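You operate a simulated robot arm through the tools that you are given. There is no shell and no other tool.

Carry out the task below with a simulated robot arm. There is one attempt and no reset: what you move stays moved.

## Task
Find the mill that grinds and make up the caddy with it.
Fine: a quarter turn each; salt in cell one, pepper in cell two, the good mill in cell three; the other mill stays in its tray. Set down upright: salt shaker, pepper shaker.

It is judged by the outcome, as a careful person would: the job done as asked, and still so three seconds after it is handed in. It fails if anything else is knocked over, pushed out of place, dropped, spilled or broken.

## Robot
A 6-joint arm with a two-finger parallel gripper, fixed in place. Base frame: the origin is on the floor under the middle of its stand, x ahead of it, y to its left, z up; the work surface is at about z = 85. Readings come in cm, rad, newtons and seconds.
With the tool pointing down near the work surface it reaches from about 24 to 64 cm from the base axis. Its first joint turns from -1.152 to 1.152 rad. Payload 2.7 kg.
Tool frame: the origin (TCP) lies between the finger pads and is the grasp point; the fingertips stand 2.3 cm ahead of it; z points along the fingers, y is the line along which they close. Largest opening 9.4 cm; finger width 3.8, thickness 1; the body of the gripper, 5.4 by 9.6 cm, starts 3.9 cm behind the TCP.
Orientation is that of the tool frame in the base frame, as a unit quaternion [w, x, y, z]. With the fingers straight down and closing along the base's y, the tool's x points along the base's -x, its y along +y and its z along -z.

## Interface
- The arm moves only by the tool play_rows. Its argument "deltas" is a list of rows, each an object of numbers (a shift or turn left out is 0, a gripper value left out holds the last): "ax", "ay", "az": the turn, a rotation vector about the base's x, y, z in rad; "dx", "dy", "dz": the shift along the base's x, y, z in m; "jaw": the finger opening in m, from 0 to 0.094. In form: [{"ax": .., "ay": .., "az": .., "dx": .., "dy": .., "dz": .., "jaw": ..}, ...]. A call has 1 to 20 rows; each row shifts and turns the commanded pose from where the row before left it. Rows are played at 5 a second. More than 5 cm and 0.15 rad between two rows, or a gripper value outside its range, and nothing of the call is played. Where a pose cannot be reached the arm comes as near as it can. A force on the tool above 40 N (or 10 N above the force at the start of the call, whichever is more), or a blocked arm, ends the call early, and 0.2 s more pass. Each finger travels about 4.5 cm/s and halts on what it meets, pressing with about 30 N; the grip force reading is that of the motor and also rises with nothing between the fingers. The clock runs only during rows and for 0.2 s after the last one: add rows that do not move to give the fingers time. It gives the time, the measured TCP pose, the force on the tool (base axes), the opening and the grip force at its end, in the units of the frame above (readings bear some noise), with the torque about the TCP (base axes, N m) and any sound that the robot's microphone picked up.
- Cameras (640 x 400 px; columns grow to the right, rows downward): "scene" is fixed at [6.91, -42.5, 142.07]; the picture's right is [0.83, -0.56, 0.00], its down [-0.23, -0.35, -0.91] and it looks along [0.51, 0.75, -0.42] (base axes); focal length 309 px, centre (320, 200). "wrist" rides on the gripper at [8.7, 1.6, -7.4] in the tool frame; the picture's right is [-0.18, 0.98, 0.00], its down [-0.58, -0.11, -0.81] and it looks along [-0.79, -0.15, 0.59] (tool axes); focal length 243 px, centre (320, 200). There is no depth. A picture from a camera that has moved, and an enlarged one, comes with that camera's place and axes in the base frame and with its lens.
- snapshot(camera): a new picture of that camera. It takes no simulated time.
- inspect(camera, box): a new picture of the part [left, top, right, bottom] of that camera's present view, enlarged. It takes no simulated time.
- finish_job(): hands the job in; it is judged then, once.

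Nothing tells you positions but the pictures and the camera data. Unless the task says otherwise, let go and move clear before handing in.

The tools are called after "Emit:" as name(argument=value, ...) on one line, values as JSON. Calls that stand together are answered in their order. play_rows: Moves the arm, as the interface text tells. Its arguments: {"type":"object","properties":{"deltas":{"type":"array","items":{"type":"object","properties":{"ax":{"type":"number"},"ay":{"type":"number"},"az":{"type":"number"},"dx":{"type":"number"},"dy":{"type":"number"},"dz":{"type":"number"},"jaw":{"type":"number"}}}}},"required":["deltas"]} The other tools are called the same way: snapshot (camera) takes a picture; inspect (camera, box) takes an enlarged picture of a part of a camera's view; finish_job () hands the job in.

At the start:

```text
time_s: 0.0
ee_pos: [32.82, 3.02, 129.65]
tool_rot: [0.001, -0.001, 1.0, 0.0]
contact_force: [-0.4, 0.6, -0.7]
moment: [0.0, -0.01, 0.01]
opening: 9.41
grasp_force: 0.1
```

scene: 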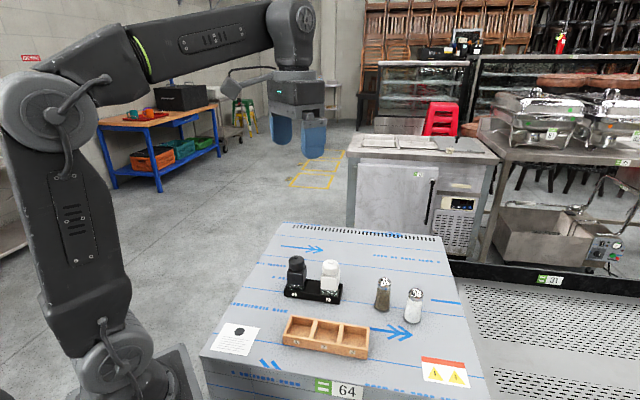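
wrist: 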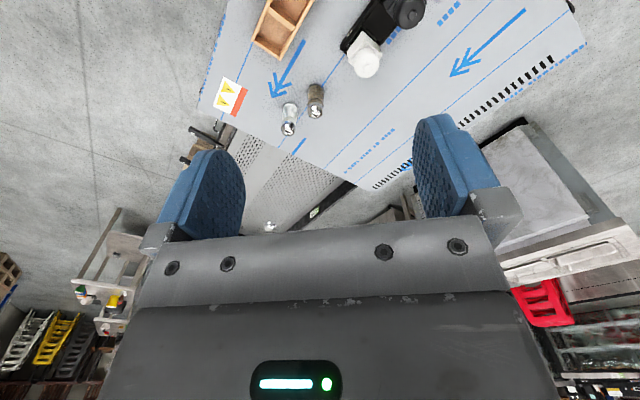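

I see a small table with a three-cell wooden caddy, a black tray with two mills (one dark, one white), and two shakers (pepper and salt). I'll look closer at each before moving.

Emit:
inspect(camera="scene", box=[260, 240, 380, 315])

Emit:
inspect(camera="scene", box=[270, 300, 390, 375])

Emit:
inspect(camera="scene", box=[350, 260, 470, 335])

Emit:
inspect(camera="scene", box=[200, 310, 280, 360])

Emit:
inspect(camera="wrist", box=[190, 0, 590, 200])

```text
5.33 times, centred on (320, 278) of scene
camera zoom: at [6.91, -42.5, 142.07], right [0.83, -0.56, 0.0], down [-0.23, -0.35, -0.91], along [0.51, 0.75, -0.42], focal length 1648 px, centre (320, -213)
```

zoom: 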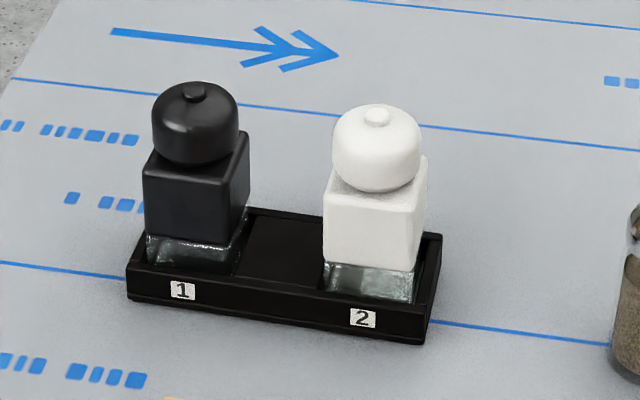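

```text
5.33 times, centred on (330, 338) of scene
camera zoom: at [6.91, -42.5, 142.07], right [0.83, -0.56, 0.0], down [-0.23, -0.35, -0.91], along [0.51, 0.75, -0.42], focal length 1648 px, centre (267, -533)
```

zoom: 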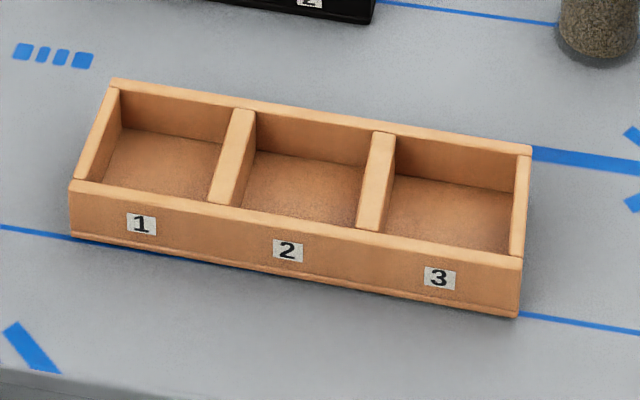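

```text
5.33 times, centred on (410, 298) of scene
camera zoom: at [6.91, -42.5, 142.07], right [0.83, -0.56, 0.0], down [-0.23, -0.35, -0.91], along [0.51, 0.75, -0.42], focal length 1648 px, centre (-160, -320)
```

zoom: 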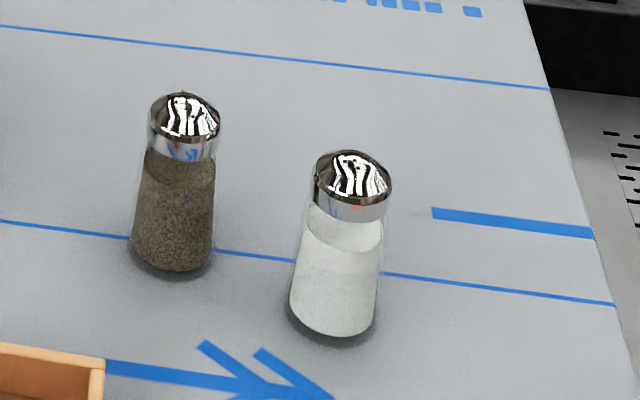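

```text
8.00 times, centred on (240, 335) of scene
camera zoom: at [6.91, -42.5, 142.07], right [0.83, -0.56, 0.0], down [-0.23, -0.35, -0.91], along [0.51, 0.75, -0.42], focal length 2472 px, centre (960, -880)
```

zoom: 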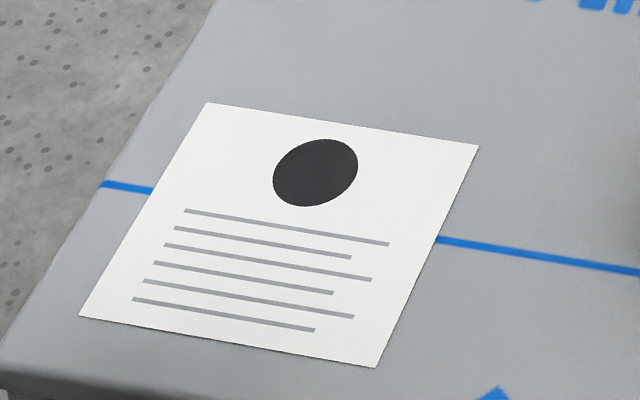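

```text
1.60 times, centred on (390, 100) of wrist
camera zoom: at [24.31, 4.7, 137.08], right [0.18, 0.98, 0.0], down [0.58, -0.11, 0.81], along [0.79, -0.15, -0.59], focal length 388 px, centre (208, 360)
```

zoom: 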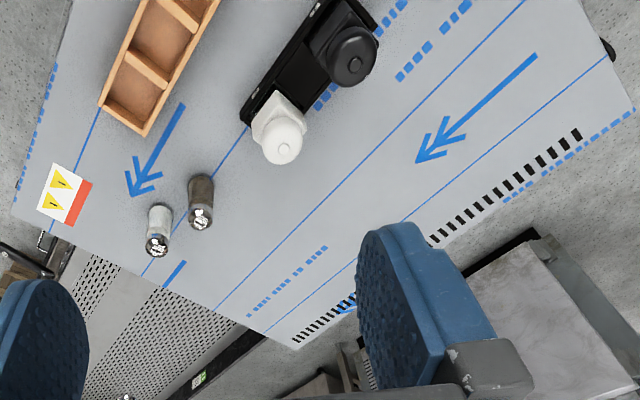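

The tray holds mill 1 (dark) at about (38.9, 15.0) and mill 2 (white) at about (45.0, 8.6). The pepper is near (53.3, -2.4) and the salt near (56.8, -9.0). The caddy is centred near (35.8, -3.0) and lies at about 45° to the base axes. I'll move above mill 1, staying well clear of its top, and turn the tool to line up with the tray.

Emit:
play_rows(deltas=[{"dx": 0.0061, "dy": 0.012, "dz": -0.023, "az": 0.0785}, {"dx": 0.0061, "dy": 0.012, "dz": -0.023, "az": 0.0785}, {"dx": 0.0061, "dy": 0.012, "dz": -0.023, "az": 0.0785}, {"dx": 0.0061, "dy": 0.012, "dz": -0.023, "az": 0.0785}, {"dx": 0.0061, "dy": 0.012, "dz": -0.023, "az": 0.0785}, {"dx": 0.0061, "dy": 0.012, "dz": -0.023, "az": 0.0785}, {"dx": 0.0061, "dy": 0.012, "dz": -0.023, "az": 0.0785}, {"dx": 0.0061, "dy": 0.012, "dz": -0.023, "az": 0.0785}, {"dx": 0.0061, "dy": 0.012, "dz": -0.023, "az": 0.0785}, {"dx": 0.0061, "dy": 0.012, "dz": -0.023, "az": 0.0785}, {}])

Emit:
snapshot(camera="wrist")

Emit:
snapshot(camera="scene")

```text
time_s: 2.4
ee_pos: [38.86, 15.14, 106.7]
tool_rot: [0.001, -0.383, 0.924, 0.001]
contact_force: [-0.1, -0.4, 0.1]
moment: [0.0, -0.03, 0.02]
opening: 9.41
grasp_force: 0.0
```

```text
taken
camera wrist: at [31.73, 10.11, 114.03], right [-0.57, 0.82, 0.0], down [0.49, 0.33, 0.81], along [0.67, 0.46, -0.59], focal length 243 px, centre (320, 200)
```

wrist: 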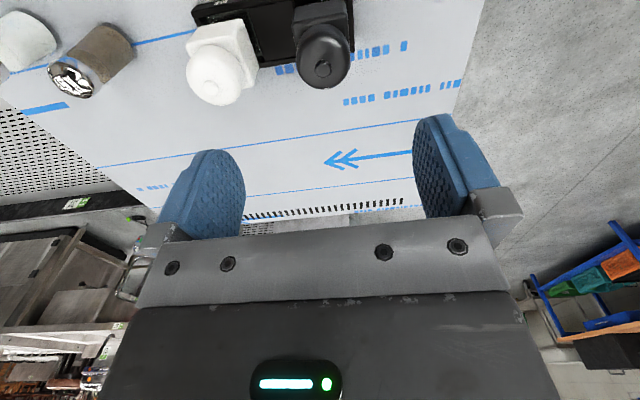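

```text
taken
```

scene: 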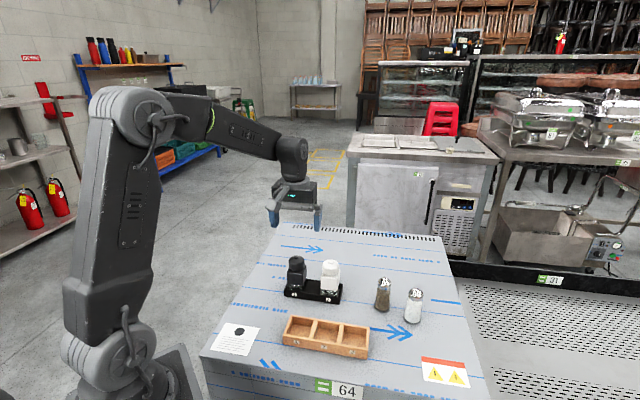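

Mill 1's knob is almost directly under the TCP. I'll enlarge the view for exact positions.

Emit:
inspect(camera="wrist", box=[170, 0, 410, 150])

Emit:
inspect(camera="scene", box=[230, 160, 350, 235])

```text
2.67 times, centred on (290, 75) of wrist
camera zoom: at [31.73, 10.11, 114.03], right [-0.57, 0.82, 0.0], down [0.49, 0.33, 0.81], along [0.67, 0.46, -0.59], focal length 647 px, centre (400, 533)
```

zoom: 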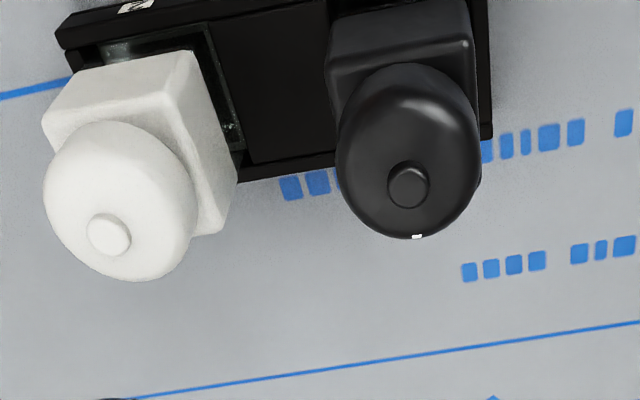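

```text
5.33 times, centred on (290, 198) of scene
camera zoom: at [6.91, -42.49, 142.07], right [0.83, -0.56, 0.0], down [-0.23, -0.35, -0.91], along [0.51, 0.75, -0.42], focal length 1648 px, centre (480, 213)
```

zoom: 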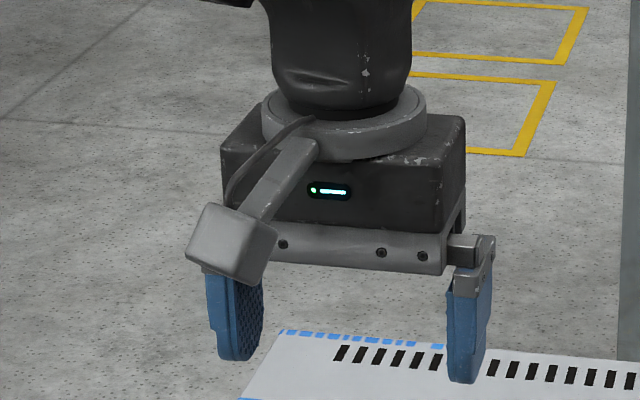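

The dark head carries a small white mark, so I can track how far it turns. Mill 1's axis is at about (38.8, 15.3), its head runs from z ≈ 92.1 to 95.2, and the knob top is near 95.8. Next I'll narrow the jaws a little and lower them around the head only.

Emit:
play_rows(deltas=[{"dx": 0, "dy": 0.001, "dz": -0.02, "jaw": 0.075}, {"dz": -0.02}, {"dz": -0.02}, {"dz": -0.02}, {"dz": -0.015}, {}])

Emit:
snapshot(camera="wrist")

Emit:
inspect(camera="scene", box=[240, 220, 380, 308])

```text
time_s: 3.8
ee_pos: [39.0, 15.17, 97.22]
tool_rot: [0.0, -0.382, 0.924, 0.0]
contact_force: [-0.4, -1.5, -0.5]
moment: [0.03, -0.02, 0.03]
opening: 7.5
grasp_force: 0.0
```

```text
taken
camera wrist: at [31.79, 10.22, 104.53], right [-0.56, 0.83, 0.0], down [0.49, 0.33, 0.81], along [0.67, 0.46, -0.59], focal length 243 px, centre (320, 200)
```

wrist: 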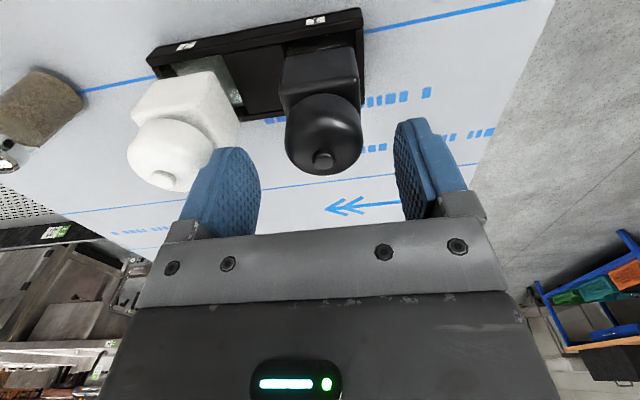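

```text
4.55 times, centred on (310, 264) of scene
camera zoom: at [6.91, -42.5, 142.07], right [0.83, -0.56, 0.0], down [-0.23, -0.35, -0.91], along [0.51, 0.75, -0.42], focal length 1404 px, centre (366, -91)
```

zoom: 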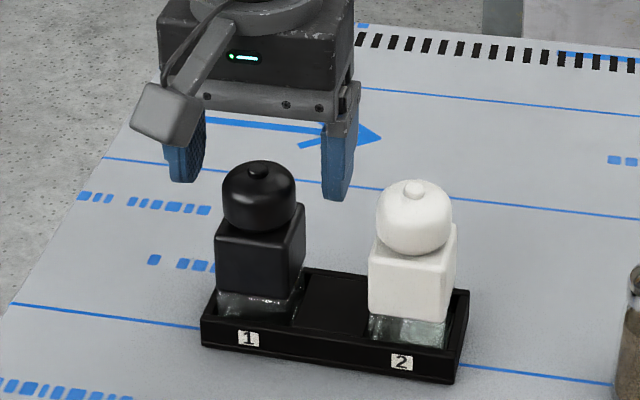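

The knob sits centred between the fingers at about (38.8, 15.2). I'll lower to the head, close on it, and check before turning.

Emit:
play_rows(deltas=[{"dx": -0.0012, "dz": -0.008}, {"dz": -0.008}, {"dz": -0.007}, {}, {"jaw": 0.055}, {"jaw": 0.045}, {"jaw": 0.035}, {}, {}, {}])

Emit:
snapshot(camera="wrist")

Emit:
inspect(camera="scene", box=[250, 230, 370, 305])

```text
time_s: 6.0
ee_pos: [38.92, 15.18, 95.0]
tool_rot: [0.0, -0.383, 0.924, 0.0]
contact_force: [-0.6, 0.6, 0.3]
moment: [0.0, 0.02, -0.03]
opening: 4.11
grasp_force: 30.2
```

```text
taken
camera wrist: at [31.65, 10.22, 102.29], right [-0.56, 0.83, 0.0], down [0.49, 0.33, 0.81], along [0.67, 0.46, -0.59], focal length 243 px, centre (320, 200)
```

wrist: 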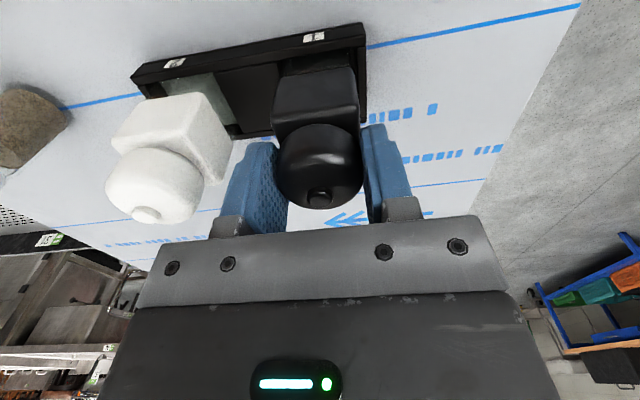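

```text
5.33 times, centred on (310, 268) of scene
camera zoom: at [6.91, -42.49, 142.07], right [0.83, -0.56, 0.0], down [-0.23, -0.35, -0.91], along [0.51, 0.75, -0.42], focal length 1648 px, centre (373, -160)
```

zoom: 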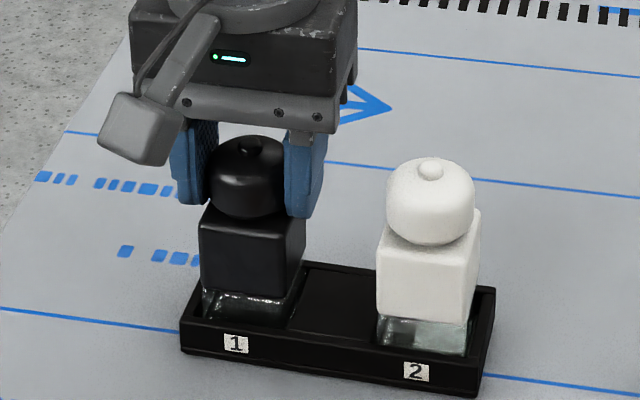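

The head is gripped at 4.11 cm with no side force. I'll turn it clockwise in short calls, watching torque and listening for sound.

Emit:
play_rows(deltas=[{"az": -0.0785}, {"az": -0.0785}, {"az": -0.0785}, {"az": -0.0785}, {"az": -0.0785}])

Emit:
snapshot(camera="wrist")

Emit:
inspect(camera="scene", box=[250, 230, 370, 305])

```text
time_s: 7.2
ee_pos: [38.91, 15.12, 94.97]
tool_rot: [0.0, -0.194, 0.981, 0.001]
contact_force: [-2.2, -0.1, 4.2]
moment: [-0.05, 0.13, 0.03]
opening: 4.08
grasp_force: 29.6
```

```text
taken
camera wrist: at [30.32, 13.38, 102.28], right [-0.2, 0.98, 0.0], down [0.58, 0.12, 0.81], along [0.79, 0.16, -0.59], focal length 243 px, centre (320, 200)
```

wrist: 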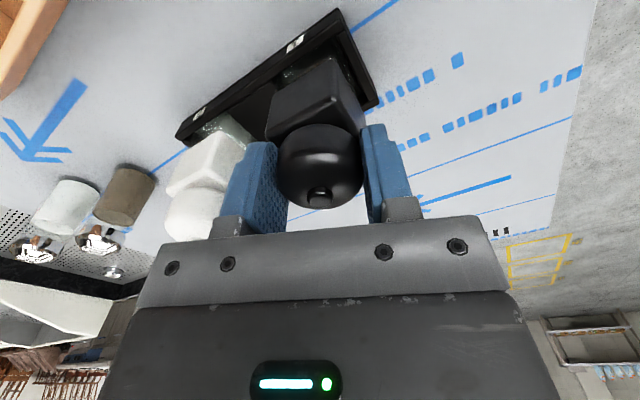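

```text
5.33 times, centred on (310, 268) of scene
camera zoom: at [6.9, -42.49, 142.07], right [0.83, -0.56, 0.0], down [-0.23, -0.35, -0.91], along [0.51, 0.75, -0.42], focal length 1648 px, centre (373, -160)
```

zoom: 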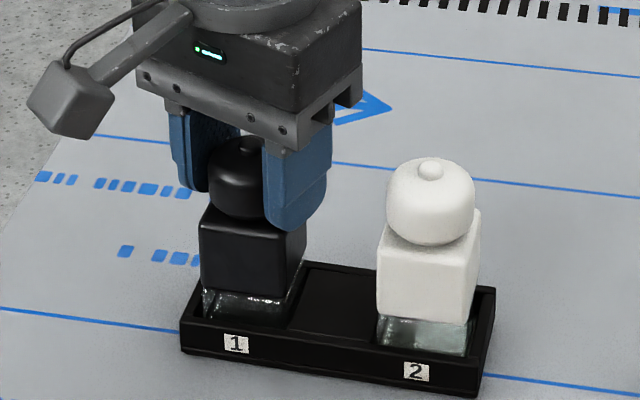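

The head has turned about 22° with almost no torque and no sound, and the body hasn't moved in the tray. I'll complete the quarter turn.

Emit:
play_rows(deltas=[{"az": -0.0785}, {"az": -0.0785}, {"az": -0.0785}, {"az": -0.0785}, {"az": -0.0785}, {"az": -0.0785}, {"az": -0.0785}, {"az": -0.0785}])

Emit:
play_rows(deltas=[{"az": -0.0785}, {"az": -0.0785}, {"az": -0.0785}, {"az": -0.0785}, {"az": -0.0785}, {"az": -0.0785}, {"az": -0.0785}, {}])

Emit:
snapshot(camera="wrist")

Emit:
inspect(camera="scene", box=[250, 230, 370, 305])

```text
time_s: 9.0
ee_pos: [38.9, 15.02, 94.87]
tool_rot: [0.0, 0.119, 0.993, 0.0]
contact_force: [-2.0, -0.4, 5.3]
moment: [-0.21, 0.01, 0.02]
opening: 4.1
grasp_force: 30.5
```

```text
time_s: 10.8
ee_pos: [38.85, 15.13, 95.05]
tool_rot: [0.001, 0.383, 0.924, 0.0]
contact_force: [0.0, 1.0, -0.3]
moment: [0.02, 0.02, 0.02]
opening: 4.13
grasp_force: 30.1
```

```text
taken
camera wrist: at [33.93, 22.45, 102.28], right [0.83, 0.56, 0.0], down [0.33, -0.49, 0.81], along [0.45, -0.67, -0.59], focal length 243 px, centre (320, 200)
```

wrist: 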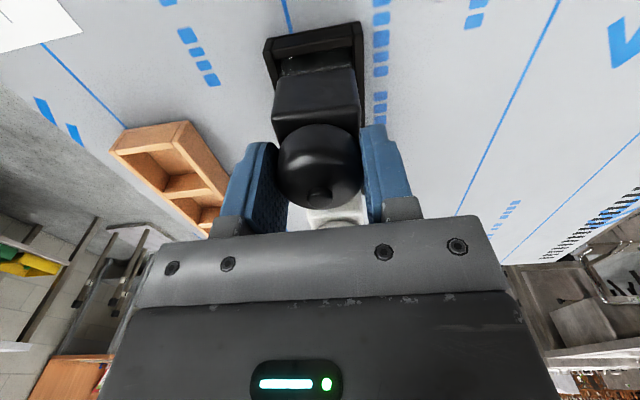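

```text
5.33 times, centred on (310, 268) of scene
camera zoom: at [6.91, -42.49, 142.07], right [0.83, -0.56, 0.0], down [-0.23, -0.35, -0.91], along [0.51, 0.75, -0.42], focal length 1648 px, centre (373, -160)
```

zoom: 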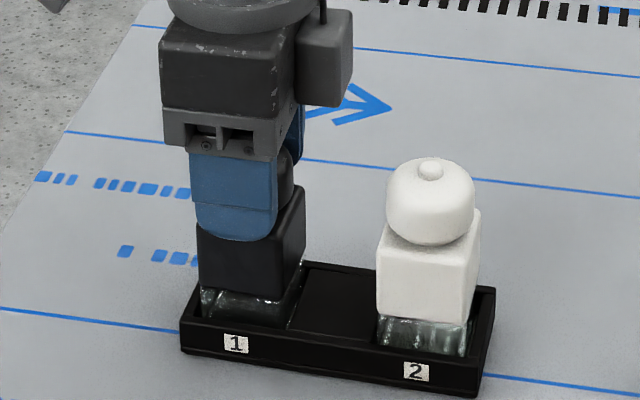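

Mill 1 made no sound and gave almost no torque through the whole quarter turn, so it looks like the dud. I'll release, rise, and check where its mark ended up on the way to mill 2.

Emit:
play_rows(deltas=[{"jaw": 0.055}, {"jaw": 0.075}, {}, {"dz": 0.02}, {"dz": 0.025}, {"dz": 0.03}, {"dz": 0.03}, {}])

Emit:
snapshot(camera="wrist")

Emit:
inspect(camera="scene", box=[250, 230, 370, 305])

```text
time_s: 12.6
ee_pos: [38.86, 15.14, 105.64]
tool_rot: [0.0, 0.383, 0.924, 0.0]
contact_force: [0.0, -0.9, 0.5]
moment: [-0.03, 0.04, 0.0]
opening: 7.5
grasp_force: 0.0
```

```text
taken
camera wrist: at [33.93, 22.47, 112.91], right [0.83, 0.56, 0.0], down [0.33, -0.49, 0.81], along [0.46, -0.67, -0.59], focal length 243 px, centre (320, 200)
```

wrist: 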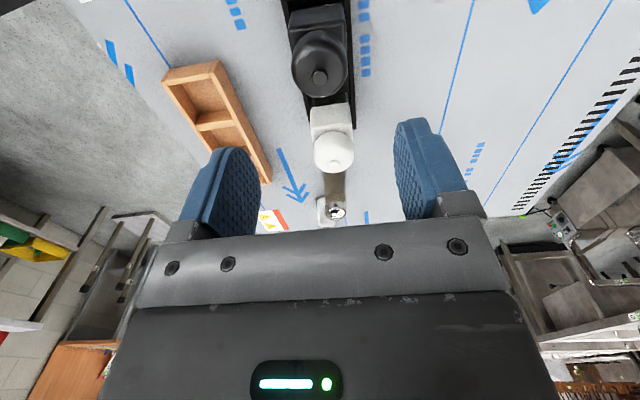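

```text
5.33 times, centred on (310, 268) of scene
camera zoom: at [6.91, -42.5, 142.07], right [0.83, -0.56, 0.0], down [-0.23, -0.35, -0.91], along [0.51, 0.75, -0.42], focal length 1648 px, centre (373, -160)
```

zoom: 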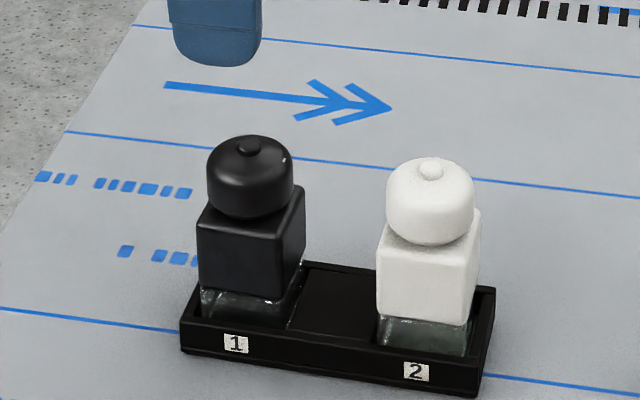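

A white speck now shows at the right of mill 1's head in the scene view, so the head really did turn. I'll confirm it up close.

Emit:
inspect(camera="wrist", box=[240, 0, 400, 180])

Emit:
inspect(camera="scene", box=[280, 250, 345, 290])

```text
2.22 times, centred on (320, 90) of wrist
camera zoom: at [33.93, 22.47, 112.91], right [0.83, 0.56, 0.0], down [0.33, -0.49, 0.81], along [0.46, -0.67, -0.59], focal length 539 px, centre (320, 444)
```

zoom: 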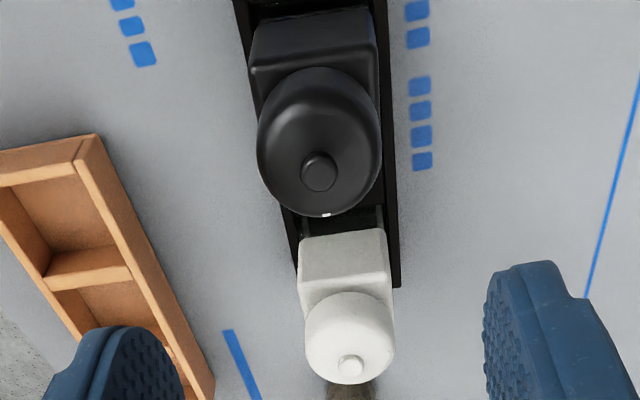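

```text
9.85 times, centred on (312, 270) of scene
camera zoom: at [6.91, -42.5, 142.07], right [0.83, -0.56, 0.0], down [-0.23, -0.35, -0.91], along [0.51, 0.75, -0.42], focal length 3042 px, centre (394, -489)
```

zoom: 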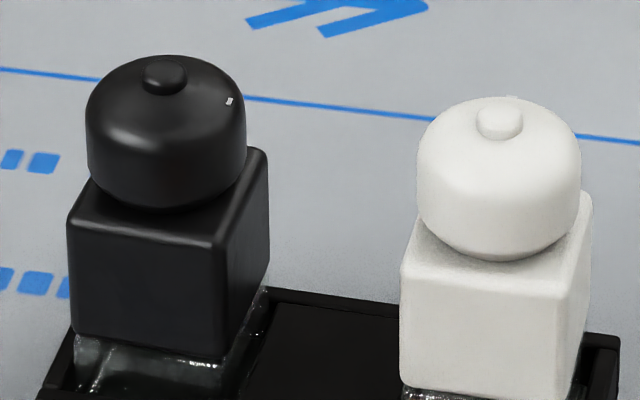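

The mark moved exactly a quarter turn, so mill 1 is done. Now I'll go above mill 2, winding the wrist back on the way.

Emit:
play_rows(deltas=[{"dx": 0.00307, "dy": -0.00308, "az": 0.0785}, {"dx": 0.00307, "dy": -0.00308, "az": 0.0785}, {"dx": 0.00307, "dy": -0.00308, "az": 0.0785}, {"dx": 0.00307, "dy": -0.00308, "az": 0.0785}, {"dx": 0.00307, "dy": -0.00308, "az": 0.0785}, {"dx": 0.00307, "dy": -0.00308, "az": 0.0785}, {"dx": 0.00307, "dy": -0.00308, "az": 0.0785}, {"dx": 0.00307, "dy": -0.00308, "az": 0.0785}, {"dx": 0.00307, "dy": -0.00308, "az": 0.0785}, {"dx": 0.00307, "dy": -0.00308, "az": 0.0785}, {"dx": 0.00307, "dy": -0.00308, "az": 0.0785}, {"dx": 0.00307, "dy": -0.00308, "az": 0.0785}, {"dx": 0.00307, "dy": -0.00308, "az": 0.0785}, {"dx": 0.00307, "dy": -0.00308, "az": 0.0785}, {"dx": 0.00307, "dy": -0.00308, "az": 0.0785}, {"dx": 0.00307, "dy": -0.00308, "az": 0.0785}, {"dx": 0.00307, "dy": -0.00308, "az": 0.0785}, {"dx": 0.00307, "dy": -0.00308, "az": 0.0785}, {"dx": 0.00307, "dy": -0.00308, "az": 0.0785}, {"dx": 0.00307, "dy": -0.00308, "az": 0.0785}])

Emit:
snapshot(camera="wrist")

Emit:
inspect(camera="wrist", box=[230, 0, 470, 150])

```text
time_s: 16.8
ee_pos: [45.07, 9.04, 105.43]
tool_rot: [0.001, -0.384, 0.923, 0.0]
contact_force: [0.3, -0.6, 0.2]
moment: [0.03, 0.0, -0.08]
opening: 7.49
grasp_force: 0.0
```

```text
taken
camera wrist: at [37.88, 3.99, 112.8], right [-0.57, 0.82, 0.0], down [0.49, 0.33, 0.81], along [0.67, 0.46, -0.59], focal length 243 px, centre (320, 200)
```

wrist: 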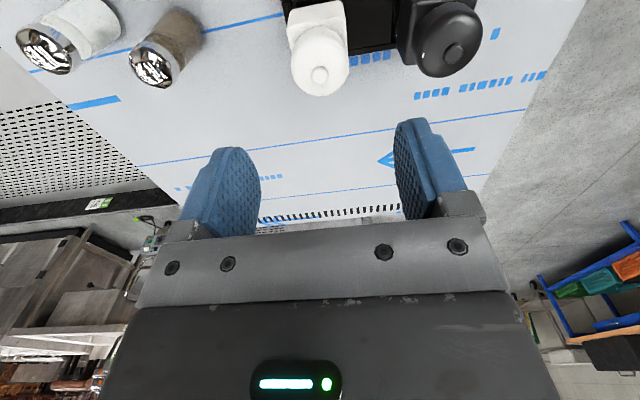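

```text
2.67 times, centred on (350, 75) of wrist
camera zoom: at [37.88, 3.99, 112.8], right [-0.57, 0.82, 0.0], down [0.49, 0.33, 0.81], along [0.67, 0.46, -0.59], focal length 647 px, centre (240, 533)
```

zoom: 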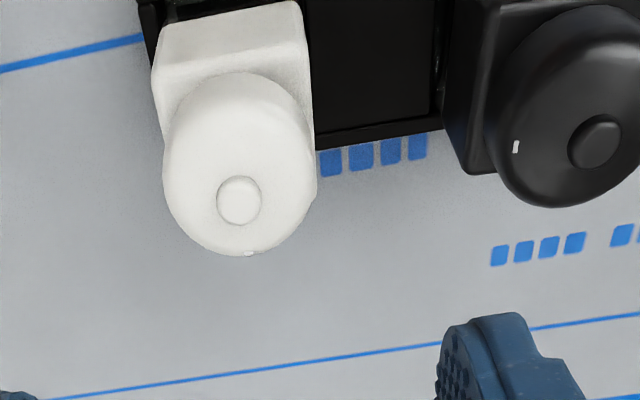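

Mill 2's axis is at about (45.0, 8.9). I'll lower around its head, a little higher than before, and close.

Emit:
play_rows(deltas=[{"dx": -0.0008, "dy": -0.0012, "dz": -0.02}, {"dz": -0.02}, {"dz": -0.02}, {"dz": -0.015}, {"dz": -0.012}, {"dz": -0.01}, {"dz": -0.006}, {}, {"jaw": 0.055}, {"jaw": 0.045}, {"jaw": 0.035}, {}, {}, {}])

Emit:
snapshot(camera="wrist")

Emit:
inspect(camera="scene", box=[260, 230, 380, 305])

```text
time_s: 19.8
ee_pos: [45.03, 8.95, 95.14]
tool_rot: [0.0, -0.382, 0.924, 0.0]
contact_force: [-0.1, 0.6, 0.7]
moment: [0.0, 0.0, 0.01]
opening: 4.1
grasp_force: 29.6
```

```text
taken
camera wrist: at [37.82, 3.89, 102.46], right [-0.56, 0.83, 0.0], down [0.49, 0.33, 0.81], along [0.67, 0.46, -0.59], focal length 243 px, centre (320, 200)
```

wrist: 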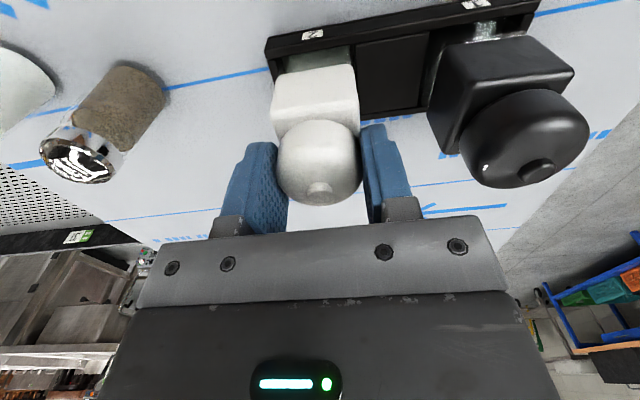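

```text
5.33 times, centred on (320, 268) of scene
camera zoom: at [6.91, -42.49, 142.07], right [0.83, -0.56, 0.0], down [-0.23, -0.35, -0.91], along [0.51, 0.75, -0.42], focal length 1648 px, centre (320, -160)
```

zoom: 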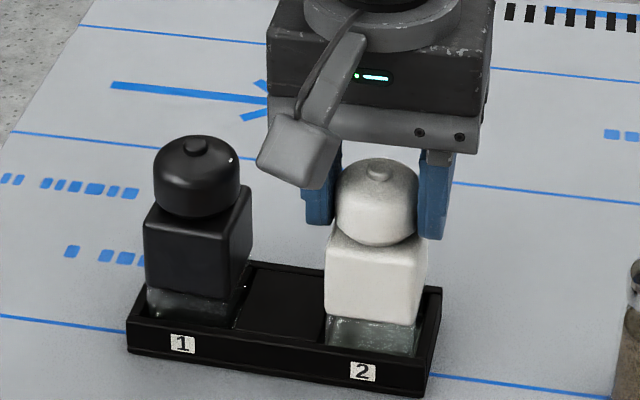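

Mill 2's head is gripped. I'll turn it clockwise, again in short calls.

Emit:
play_rows(deltas=[{"az": -0.0785}, {"az": -0.0785}, {"az": -0.0785}, {"az": -0.0785}, {"az": -0.0785}])

Emit:
inspect(camera="scene", box=[260, 230, 380, 305])

```text
time_s: 21.0
ee_pos: [44.91, 8.83, 95.1]
tool_rot: [0.001, -0.193, 0.981, 0.001]
contact_force: [0.9, 0.3, 0.1]
moment: [0.06, -0.02, 0.01]
opening: 4.11
grasp_force: 29.4
```

```text
5.33 times, centred on (320, 268) of scene
camera zoom: at [6.91, -42.49, 142.07], right [0.83, -0.56, 0.0], down [-0.23, -0.35, -0.91], along [0.51, 0.75, -0.42], focal length 1648 px, centre (320, -160)
```

zoom: 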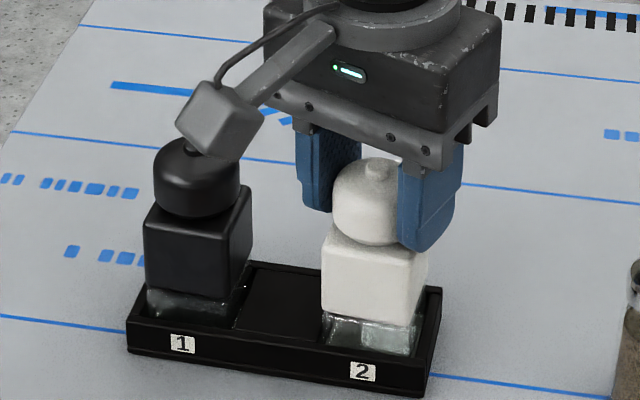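

There's no sound or torque yet, and the body may have shifted slightly in its cell. I'll carry on to the quarter turn.

Emit:
play_rows(deltas=[{"az": -0.0785}, {"az": -0.0785}, {"az": -0.0785}, {"az": -0.0785}, {"az": -0.0785}, {"az": -0.0785}, {"az": -0.0785}, {"az": -0.0785}])

Emit:
inspect(camera="scene", box=[260, 230, 380, 305])

```text
time_s: 22.8
ee_pos: [44.93, 8.77, 95.11]
tool_rot: [0.0, 0.119, 0.993, 0.0]
contact_force: [-0.2, -1.5, 0.0]
moment: [-0.25, 0.09, 0.03]
opening: 4.06
grasp_force: 29.6
```

```text
5.33 times, centred on (320, 268) of scene
camera zoom: at [6.91, -42.5, 142.06], right [0.83, -0.56, 0.0], down [-0.23, -0.35, -0.91], along [0.51, 0.75, -0.42], focal length 1648 px, centre (320, -160)
```

zoom: 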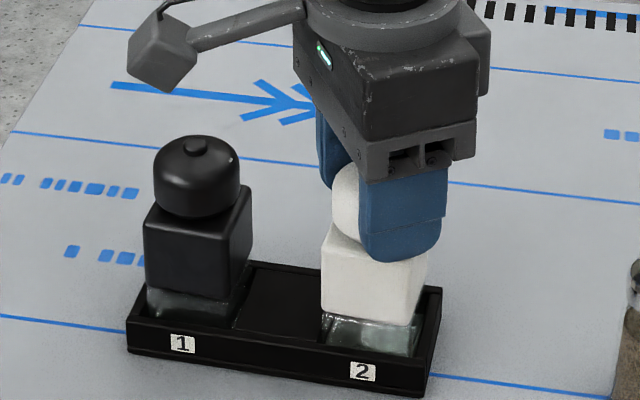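

Emit:
play_rows(deltas=[{"az": -0.0785}, {"az": -0.0785}, {"az": -0.0785}, {"az": -0.0785}, {"az": -0.0785}, {"az": -0.0785}, {"az": -0.0785}, {}])

Emit:
inspect(camera="scene", box=[260, 230, 380, 305])

Emit:
snapshot(camera="wrist")

```text
time_s: 24.6
ee_pos: [44.96, 8.84, 95.12]
tool_rot: [0.0, 0.384, 0.923, 0.0]
contact_force: [-2.2, -1.3, 0.2]
moment: [-0.13, 0.31, 0.0]
opening: 4.1
grasp_force: 30.2
```

```text
5.33 times, centred on (320, 268) of scene
camera zoom: at [6.9, -42.5, 142.07], right [0.83, -0.56, 0.0], down [-0.23, -0.35, -0.91], along [0.51, 0.75, -0.42], focal length 1648 px, centre (320, -160)
```

zoom: 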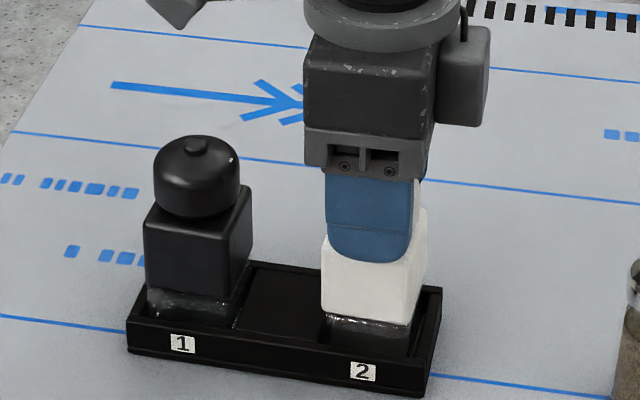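

```text
taken
camera wrist: at [40.09, 16.1, 102.48], right [0.83, 0.56, 0.0], down [0.33, -0.49, 0.81], along [0.45, -0.67, -0.59], focal length 243 px, centre (320, 200)
```

wrist: 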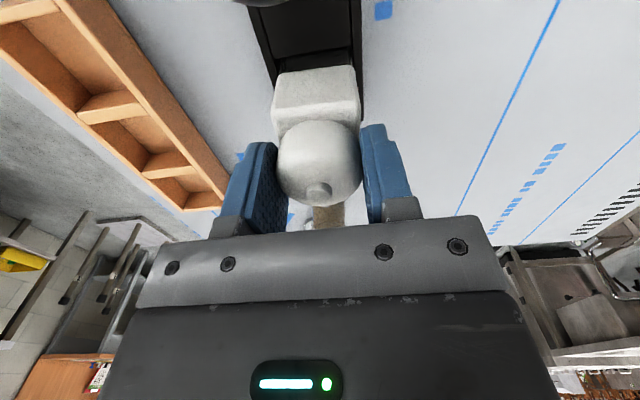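

Mill 2 also turned silently, so the evidence may be visual instead. I'll look closely at the glass jars and the tray.

Emit:
inspect(camera="scene", box=[280, 275, 350, 319])

Emit:
inspect(camera="scene", box=[282, 278, 314, 298])

Emit:
inspect(camera="scene", box=[314, 283, 346, 303])

Emit:
inspect(camera="wrist", box=[230, 0, 410, 112])

```text
9.09 times, centred on (315, 297) of scene
camera zoom: at [6.9, -42.5, 142.07], right [0.83, -0.56, 0.0], down [-0.23, -0.35, -0.91], along [0.51, 0.75, -0.42], focal length 2809 px, centre (366, -682)
```

zoom: 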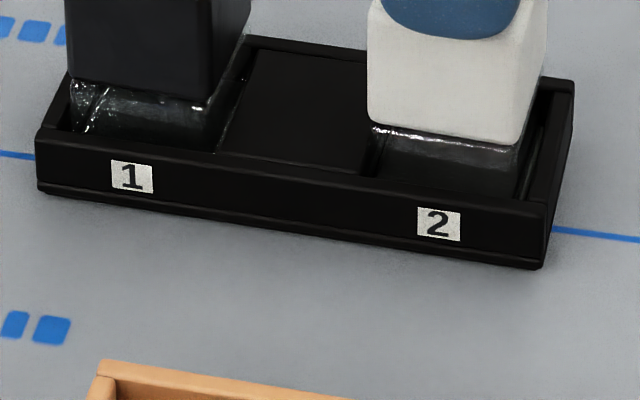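

```text
16.00 times, centred on (298, 288) of scene
camera zoom: at [6.9, -42.5, 142.07], right [0.83, -0.56, 0.0], down [-0.23, -0.35, -0.91], along [0.51, 0.75, -0.42], focal length 4944 px, centre (672, -1208)
```

zoom: 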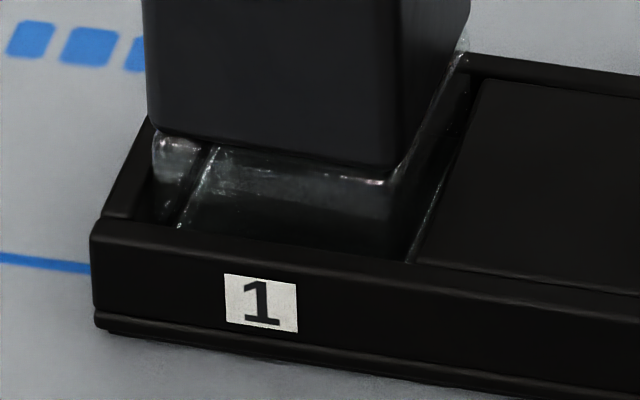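

```text
16.00 times, centred on (330, 293) of scene
camera zoom: at [6.9, -42.5, 142.07], right [0.83, -0.56, 0.0], down [-0.23, -0.35, -0.91], along [0.51, 0.75, -0.42], focal length 4944 px, centre (160, -1288)
```

zoom: 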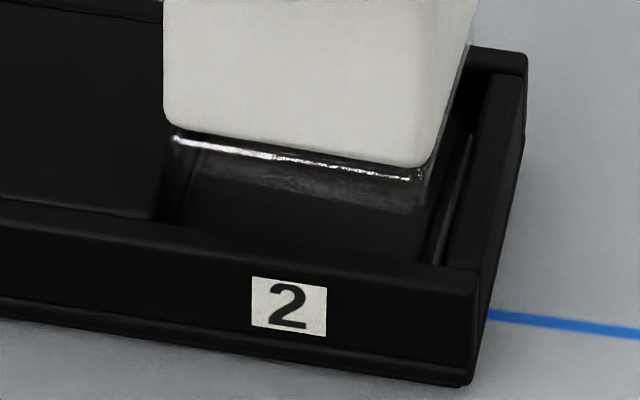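

```text
3.56 times, centred on (320, 56) of wrist
camera zoom: at [40.09, 16.1, 102.48], right [0.83, 0.56, 0.0], down [0.33, -0.49, 0.81], along [0.45, -0.67, -0.59], focal length 863 px, centre (320, 712)
```

zoom: 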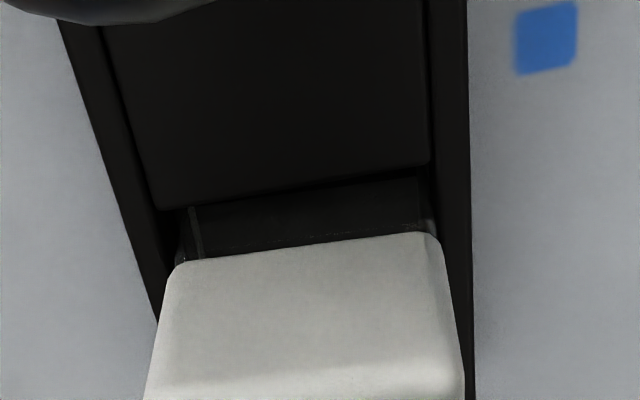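

The tray pockets and jars show nothing conclusive. I'll release mill 2, rise and check its mark.

Emit:
play_rows(deltas=[{"jaw": 0.055}, {"jaw": 0.075}, {}, {"dz": 0.02}, {"dz": 0.025}, {"dz": 0.03}, {"dz": 0.03}, {}])

Emit:
inspect(camera="wrist", box=[240, 0, 400, 180])

Emit:
inspect(camera="scene", box=[280, 250, 352, 295])

Emit:
inspect(camera="scene", box=[280, 275, 350, 319])

```text
time_s: 26.4
ee_pos: [45.15, 8.78, 105.73]
tool_rot: [0.0, 0.383, 0.924, 0.0]
contact_force: [-0.2, 0.6, -1.2]
moment: [0.04, -0.02, 0.02]
opening: 7.51
grasp_force: 0.0
```

```text
2.22 times, centred on (320, 90) of wrist
camera zoom: at [40.15, 16.03, 113.08], right [0.83, 0.56, 0.0], down [0.33, -0.49, 0.81], along [0.46, -0.67, -0.59], focal length 539 px, centre (320, 444)
```

zoom: 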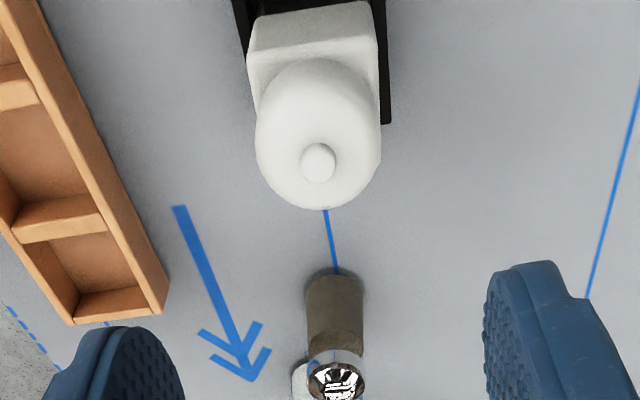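

```text
8.89 times, centred on (316, 272) of scene
camera zoom: at [6.91, -42.5, 142.07], right [0.83, -0.56, 0.0], down [-0.23, -0.35, -0.91], along [0.51, 0.75, -0.42], focal length 2746 px, centre (356, -444)
```

zoom: 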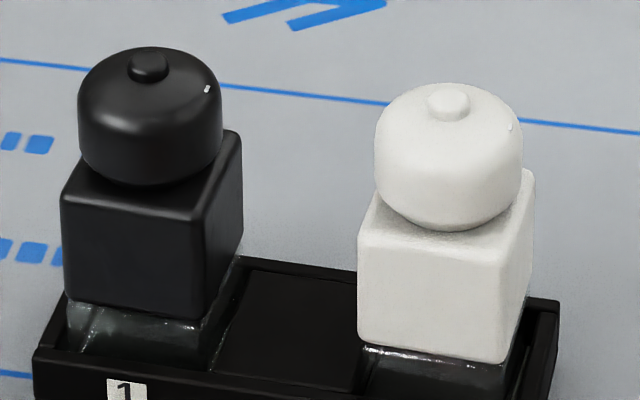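

```text
9.09 times, centred on (315, 297) of scene
camera zoom: at [6.91, -42.5, 142.07], right [0.83, -0.56, 0.0], down [-0.23, -0.35, -0.91], along [0.51, 0.75, -0.42], focal length 2809 px, centre (366, -682)
```

zoom: 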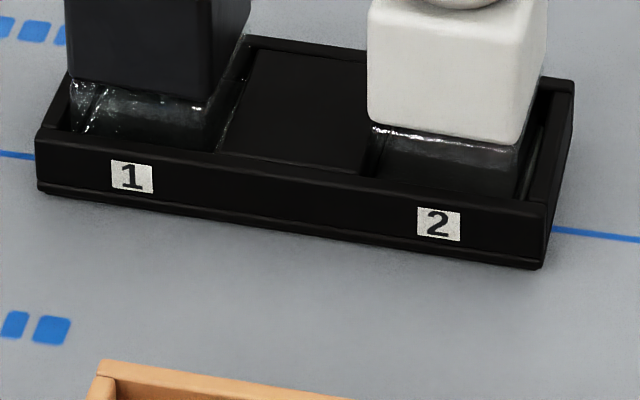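

Both heads turned a quarter (both marks now sit on the right) with no sound reported. I'll move the arm clear toward the pepper so the light falls on the jars, then look for anything ground.

Emit:
play_rows(deltas=[{"dx": 0.016, "dy": -0.022}, {"dx": 0.016, "dy": -0.022}, {"dx": 0.016, "dy": -0.022}, {"dx": 0.016, "dy": -0.022}, {"dx": 0.016, "dy": -0.022}, {}])

Emit:
inspect(camera="scene", box=[280, 250, 352, 295])

Emit:
inspect(camera="scene", box=[282, 278, 314, 298])

Emit:
inspect(camera="scene", box=[314, 283, 346, 303])

Emit:
snapshot(camera="wrist")

```text
time_s: 27.8
ee_pos: [53.02, -2.26, 105.64]
tool_rot: [0.0, 0.383, 0.924, 0.0]
contact_force: [-0.5, 0.4, 0.3]
moment: [0.0, 0.01, 0.01]
opening: 7.48
grasp_force: 0.0
```

```text
8.89 times, centred on (316, 272) of scene
camera zoom: at [6.91, -42.5, 142.07], right [0.83, -0.56, 0.0], down [-0.23, -0.35, -0.91], along [0.51, 0.75, -0.42], focal length 2746 px, centre (356, -444)
```

zoom: 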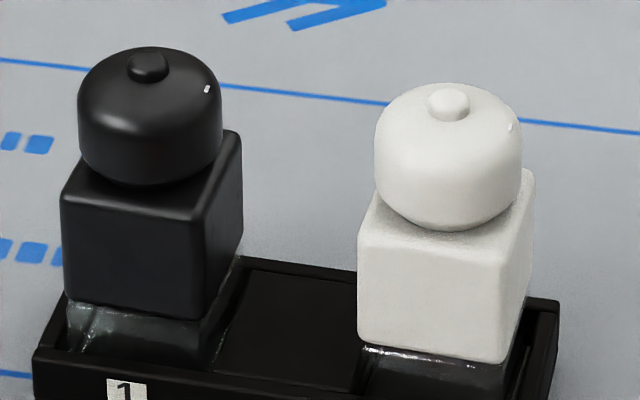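

```text
16.00 times, centred on (298, 288) of scene
camera zoom: at [6.91, -42.5, 142.07], right [0.83, -0.56, 0.0], down [-0.23, -0.35, -0.91], along [0.51, 0.75, -0.42], focal length 4944 px, centre (672, -1208)
```

zoom: 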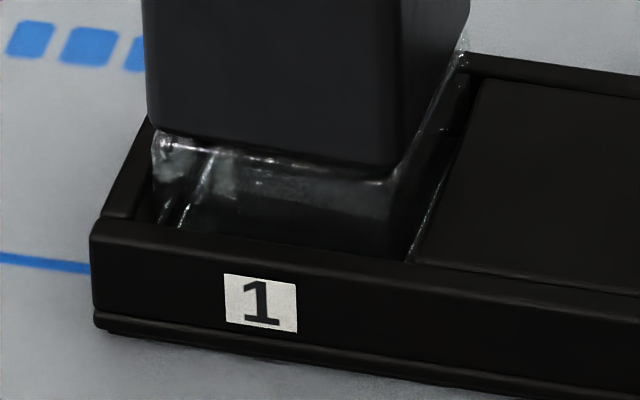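

```text
16.00 times, centred on (330, 293) of scene
camera zoom: at [6.91, -42.5, 142.07], right [0.83, -0.56, 0.0], down [-0.23, -0.35, -0.91], along [0.51, 0.75, -0.42], focal length 4944 px, centre (160, -1288)
```

zoom: 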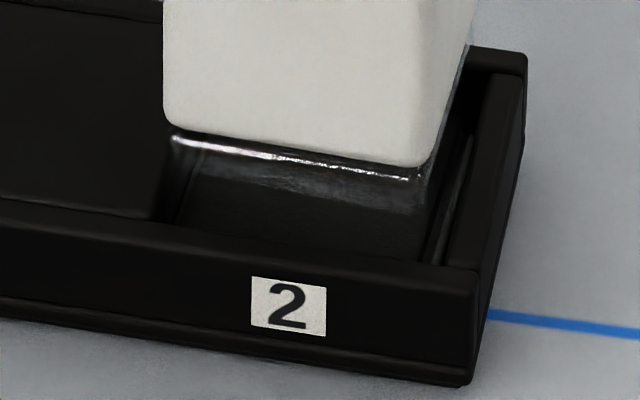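

```text
taken
camera wrist: at [48.05, 5.09, 112.95], right [0.83, 0.56, 0.0], down [0.33, -0.49, 0.81], along [0.46, -0.67, -0.59], focal length 243 px, centre (320, 200)
```

wrist: 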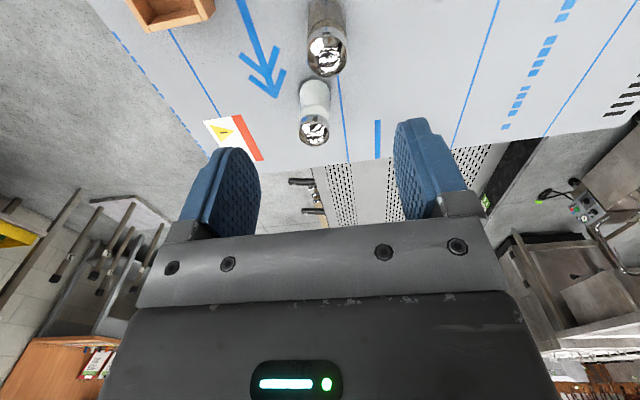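

The jars look darker than at the start, but that could just be lighting. I'll raise the arm well clear and repeat the exact starting view to compare.

Emit:
play_rows(deltas=[{"dz": 0.04, "dx": -0.02}, {"dz": 0.04, "dx": -0.03}, {"dz": 0.04, "dx": -0.03}, {"dz": 0.04, "dx": -0.03}, {"dz": 0.04, "dx": -0.03}, {"dz": 0.04, "dx": -0.02}, {}])

Emit:
inspect(camera="scene", box=[260, 240, 380, 315])

Emit:
inspect(camera="scene", box=[280, 275, 350, 319])

Emit:
snapshot(camera="scene")

```text
time_s: 29.4
ee_pos: [37.09, -2.11, 129.72]
tool_rot: [-0.001, 0.383, 0.924, 0.0]
contact_force: [-0.1, 0.0, 0.2]
moment: [0.01, 0.0, 0.03]
opening: 7.47
grasp_force: 0.1
```

```text
5.33 times, centred on (320, 278) of scene
camera zoom: at [6.91, -42.5, 142.07], right [0.83, -0.56, 0.0], down [-0.23, -0.35, -0.91], along [0.51, 0.75, -0.42], focal length 1648 px, centre (320, -213)
```

zoom: 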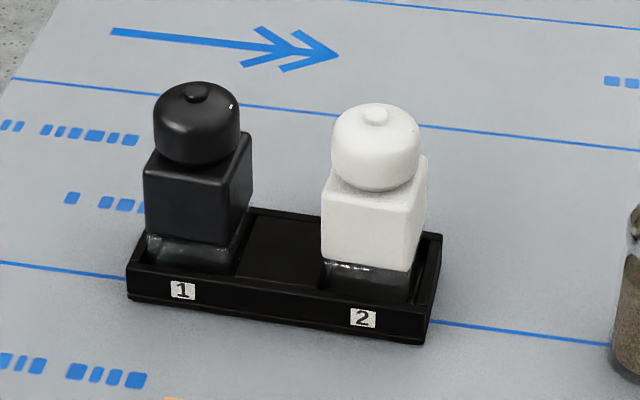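

```text
9.09 times, centred on (315, 297) of scene
camera zoom: at [6.91, -42.5, 142.07], right [0.83, -0.56, 0.0], down [-0.23, -0.35, -0.91], along [0.51, 0.75, -0.42], focal length 2809 px, centre (366, -682)
```

zoom: 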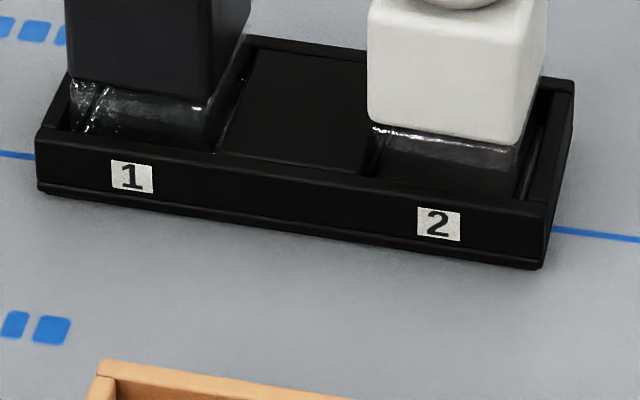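

```text
taken
```

scene: 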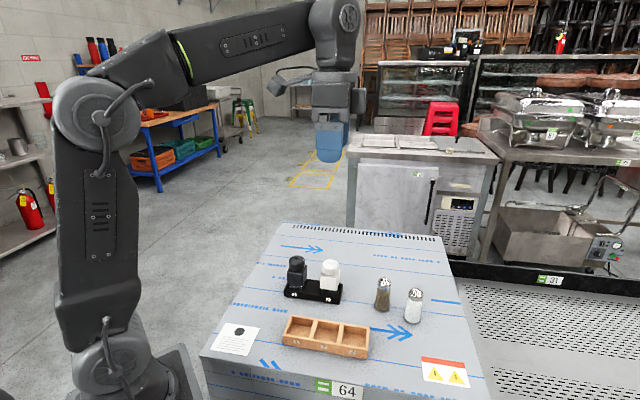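

There's no visible grinding evidence either way. My turns were slow and split across several calls, so I'll retest in one faster motion. I'll turn back a quarter and then forward a quarter, so each head still ends at a net quarter turn. Mill 2 goes first.

Emit:
play_rows(deltas=[{"dx": 0.0099, "dy": 0.0137, "dz": -0.03}, {"dx": 0.0099, "dy": 0.0137, "dz": -0.03}, {"dx": 0.0099, "dy": 0.0137, "dz": -0.03}, {"dx": 0.0099, "dy": 0.0137, "dz": -0.03}, {"dx": 0.0099, "dy": 0.0137, "dz": -0.03}, {"dx": 0.0099, "dy": 0.0137, "dz": -0.03}, {"dx": 0.0099, "dy": 0.0137, "dz": -0.03}, {"dx": 0.0099, "dy": 0.0137, "dz": -0.03}, {}])

Emit:
inspect(camera="wrist", box=[220, 0, 420, 125])

```text
time_s: 31.4
ee_pos: [45.02, 8.74, 105.61]
tool_rot: [0.001, 0.383, 0.924, 0.001]
contact_force: [0.0, 0.1, 0.1]
moment: [0.0, -0.01, -0.01]
opening: 7.48
grasp_force: 0.1
```

```text
3.20 times, centred on (320, 62) of wrist
camera zoom: at [40.1, 16.01, 112.85], right [0.83, 0.56, 0.0], down [0.33, -0.49, 0.81], along [0.46, -0.67, -0.59], focal length 776 px, centre (320, 640)
```

zoom: 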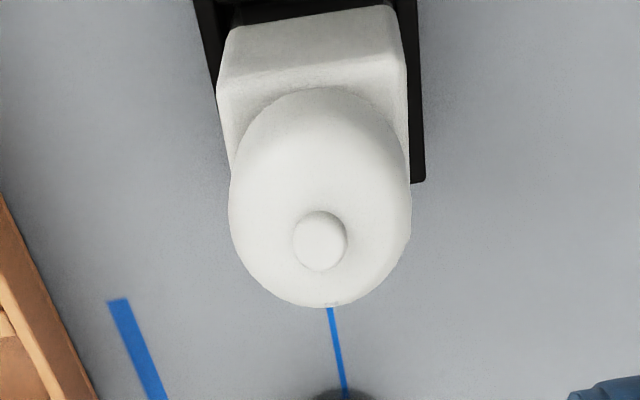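

The mark confirms mill 2's head is at exactly a quarter turn. I'll regrip it and listen while turning faster.

Emit:
play_rows(deltas=[{"dy": 0.0013, "dz": -0.02}, {"dz": -0.02}, {"dz": -0.02}, {"dz": -0.015}, {"dz": -0.012}, {"dz": -0.01}, {"dz": -0.0065}, {}, {"jaw": 0.055}, {"jaw": 0.045}, {"jaw": 0.035}, {}, {}, {}])

Emit:
play_rows(deltas=[{"az": 0.1425}, {"az": 0.1425}, {"az": 0.1425}, {"az": 0.1425}])

```text
time_s: 34.4
ee_pos: [44.99, 8.89, 95.32]
tool_rot: [0.0, 0.383, 0.924, 0.0]
contact_force: [-1.5, -0.9, -0.3]
moment: [-0.16, 0.16, 0.01]
opening: 4.1
grasp_force: 30.1
```

```text
time_s: 35.4
ee_pos: [44.97, 9.01, 95.23]
tool_rot: [0.001, 0.105, 0.994, 0.0]
contact_force: [-4.5, -3.9, 7.2]
moment: [-0.36, 0.4, -0.01]
opening: 4.08
grasp_force: 29.7
```

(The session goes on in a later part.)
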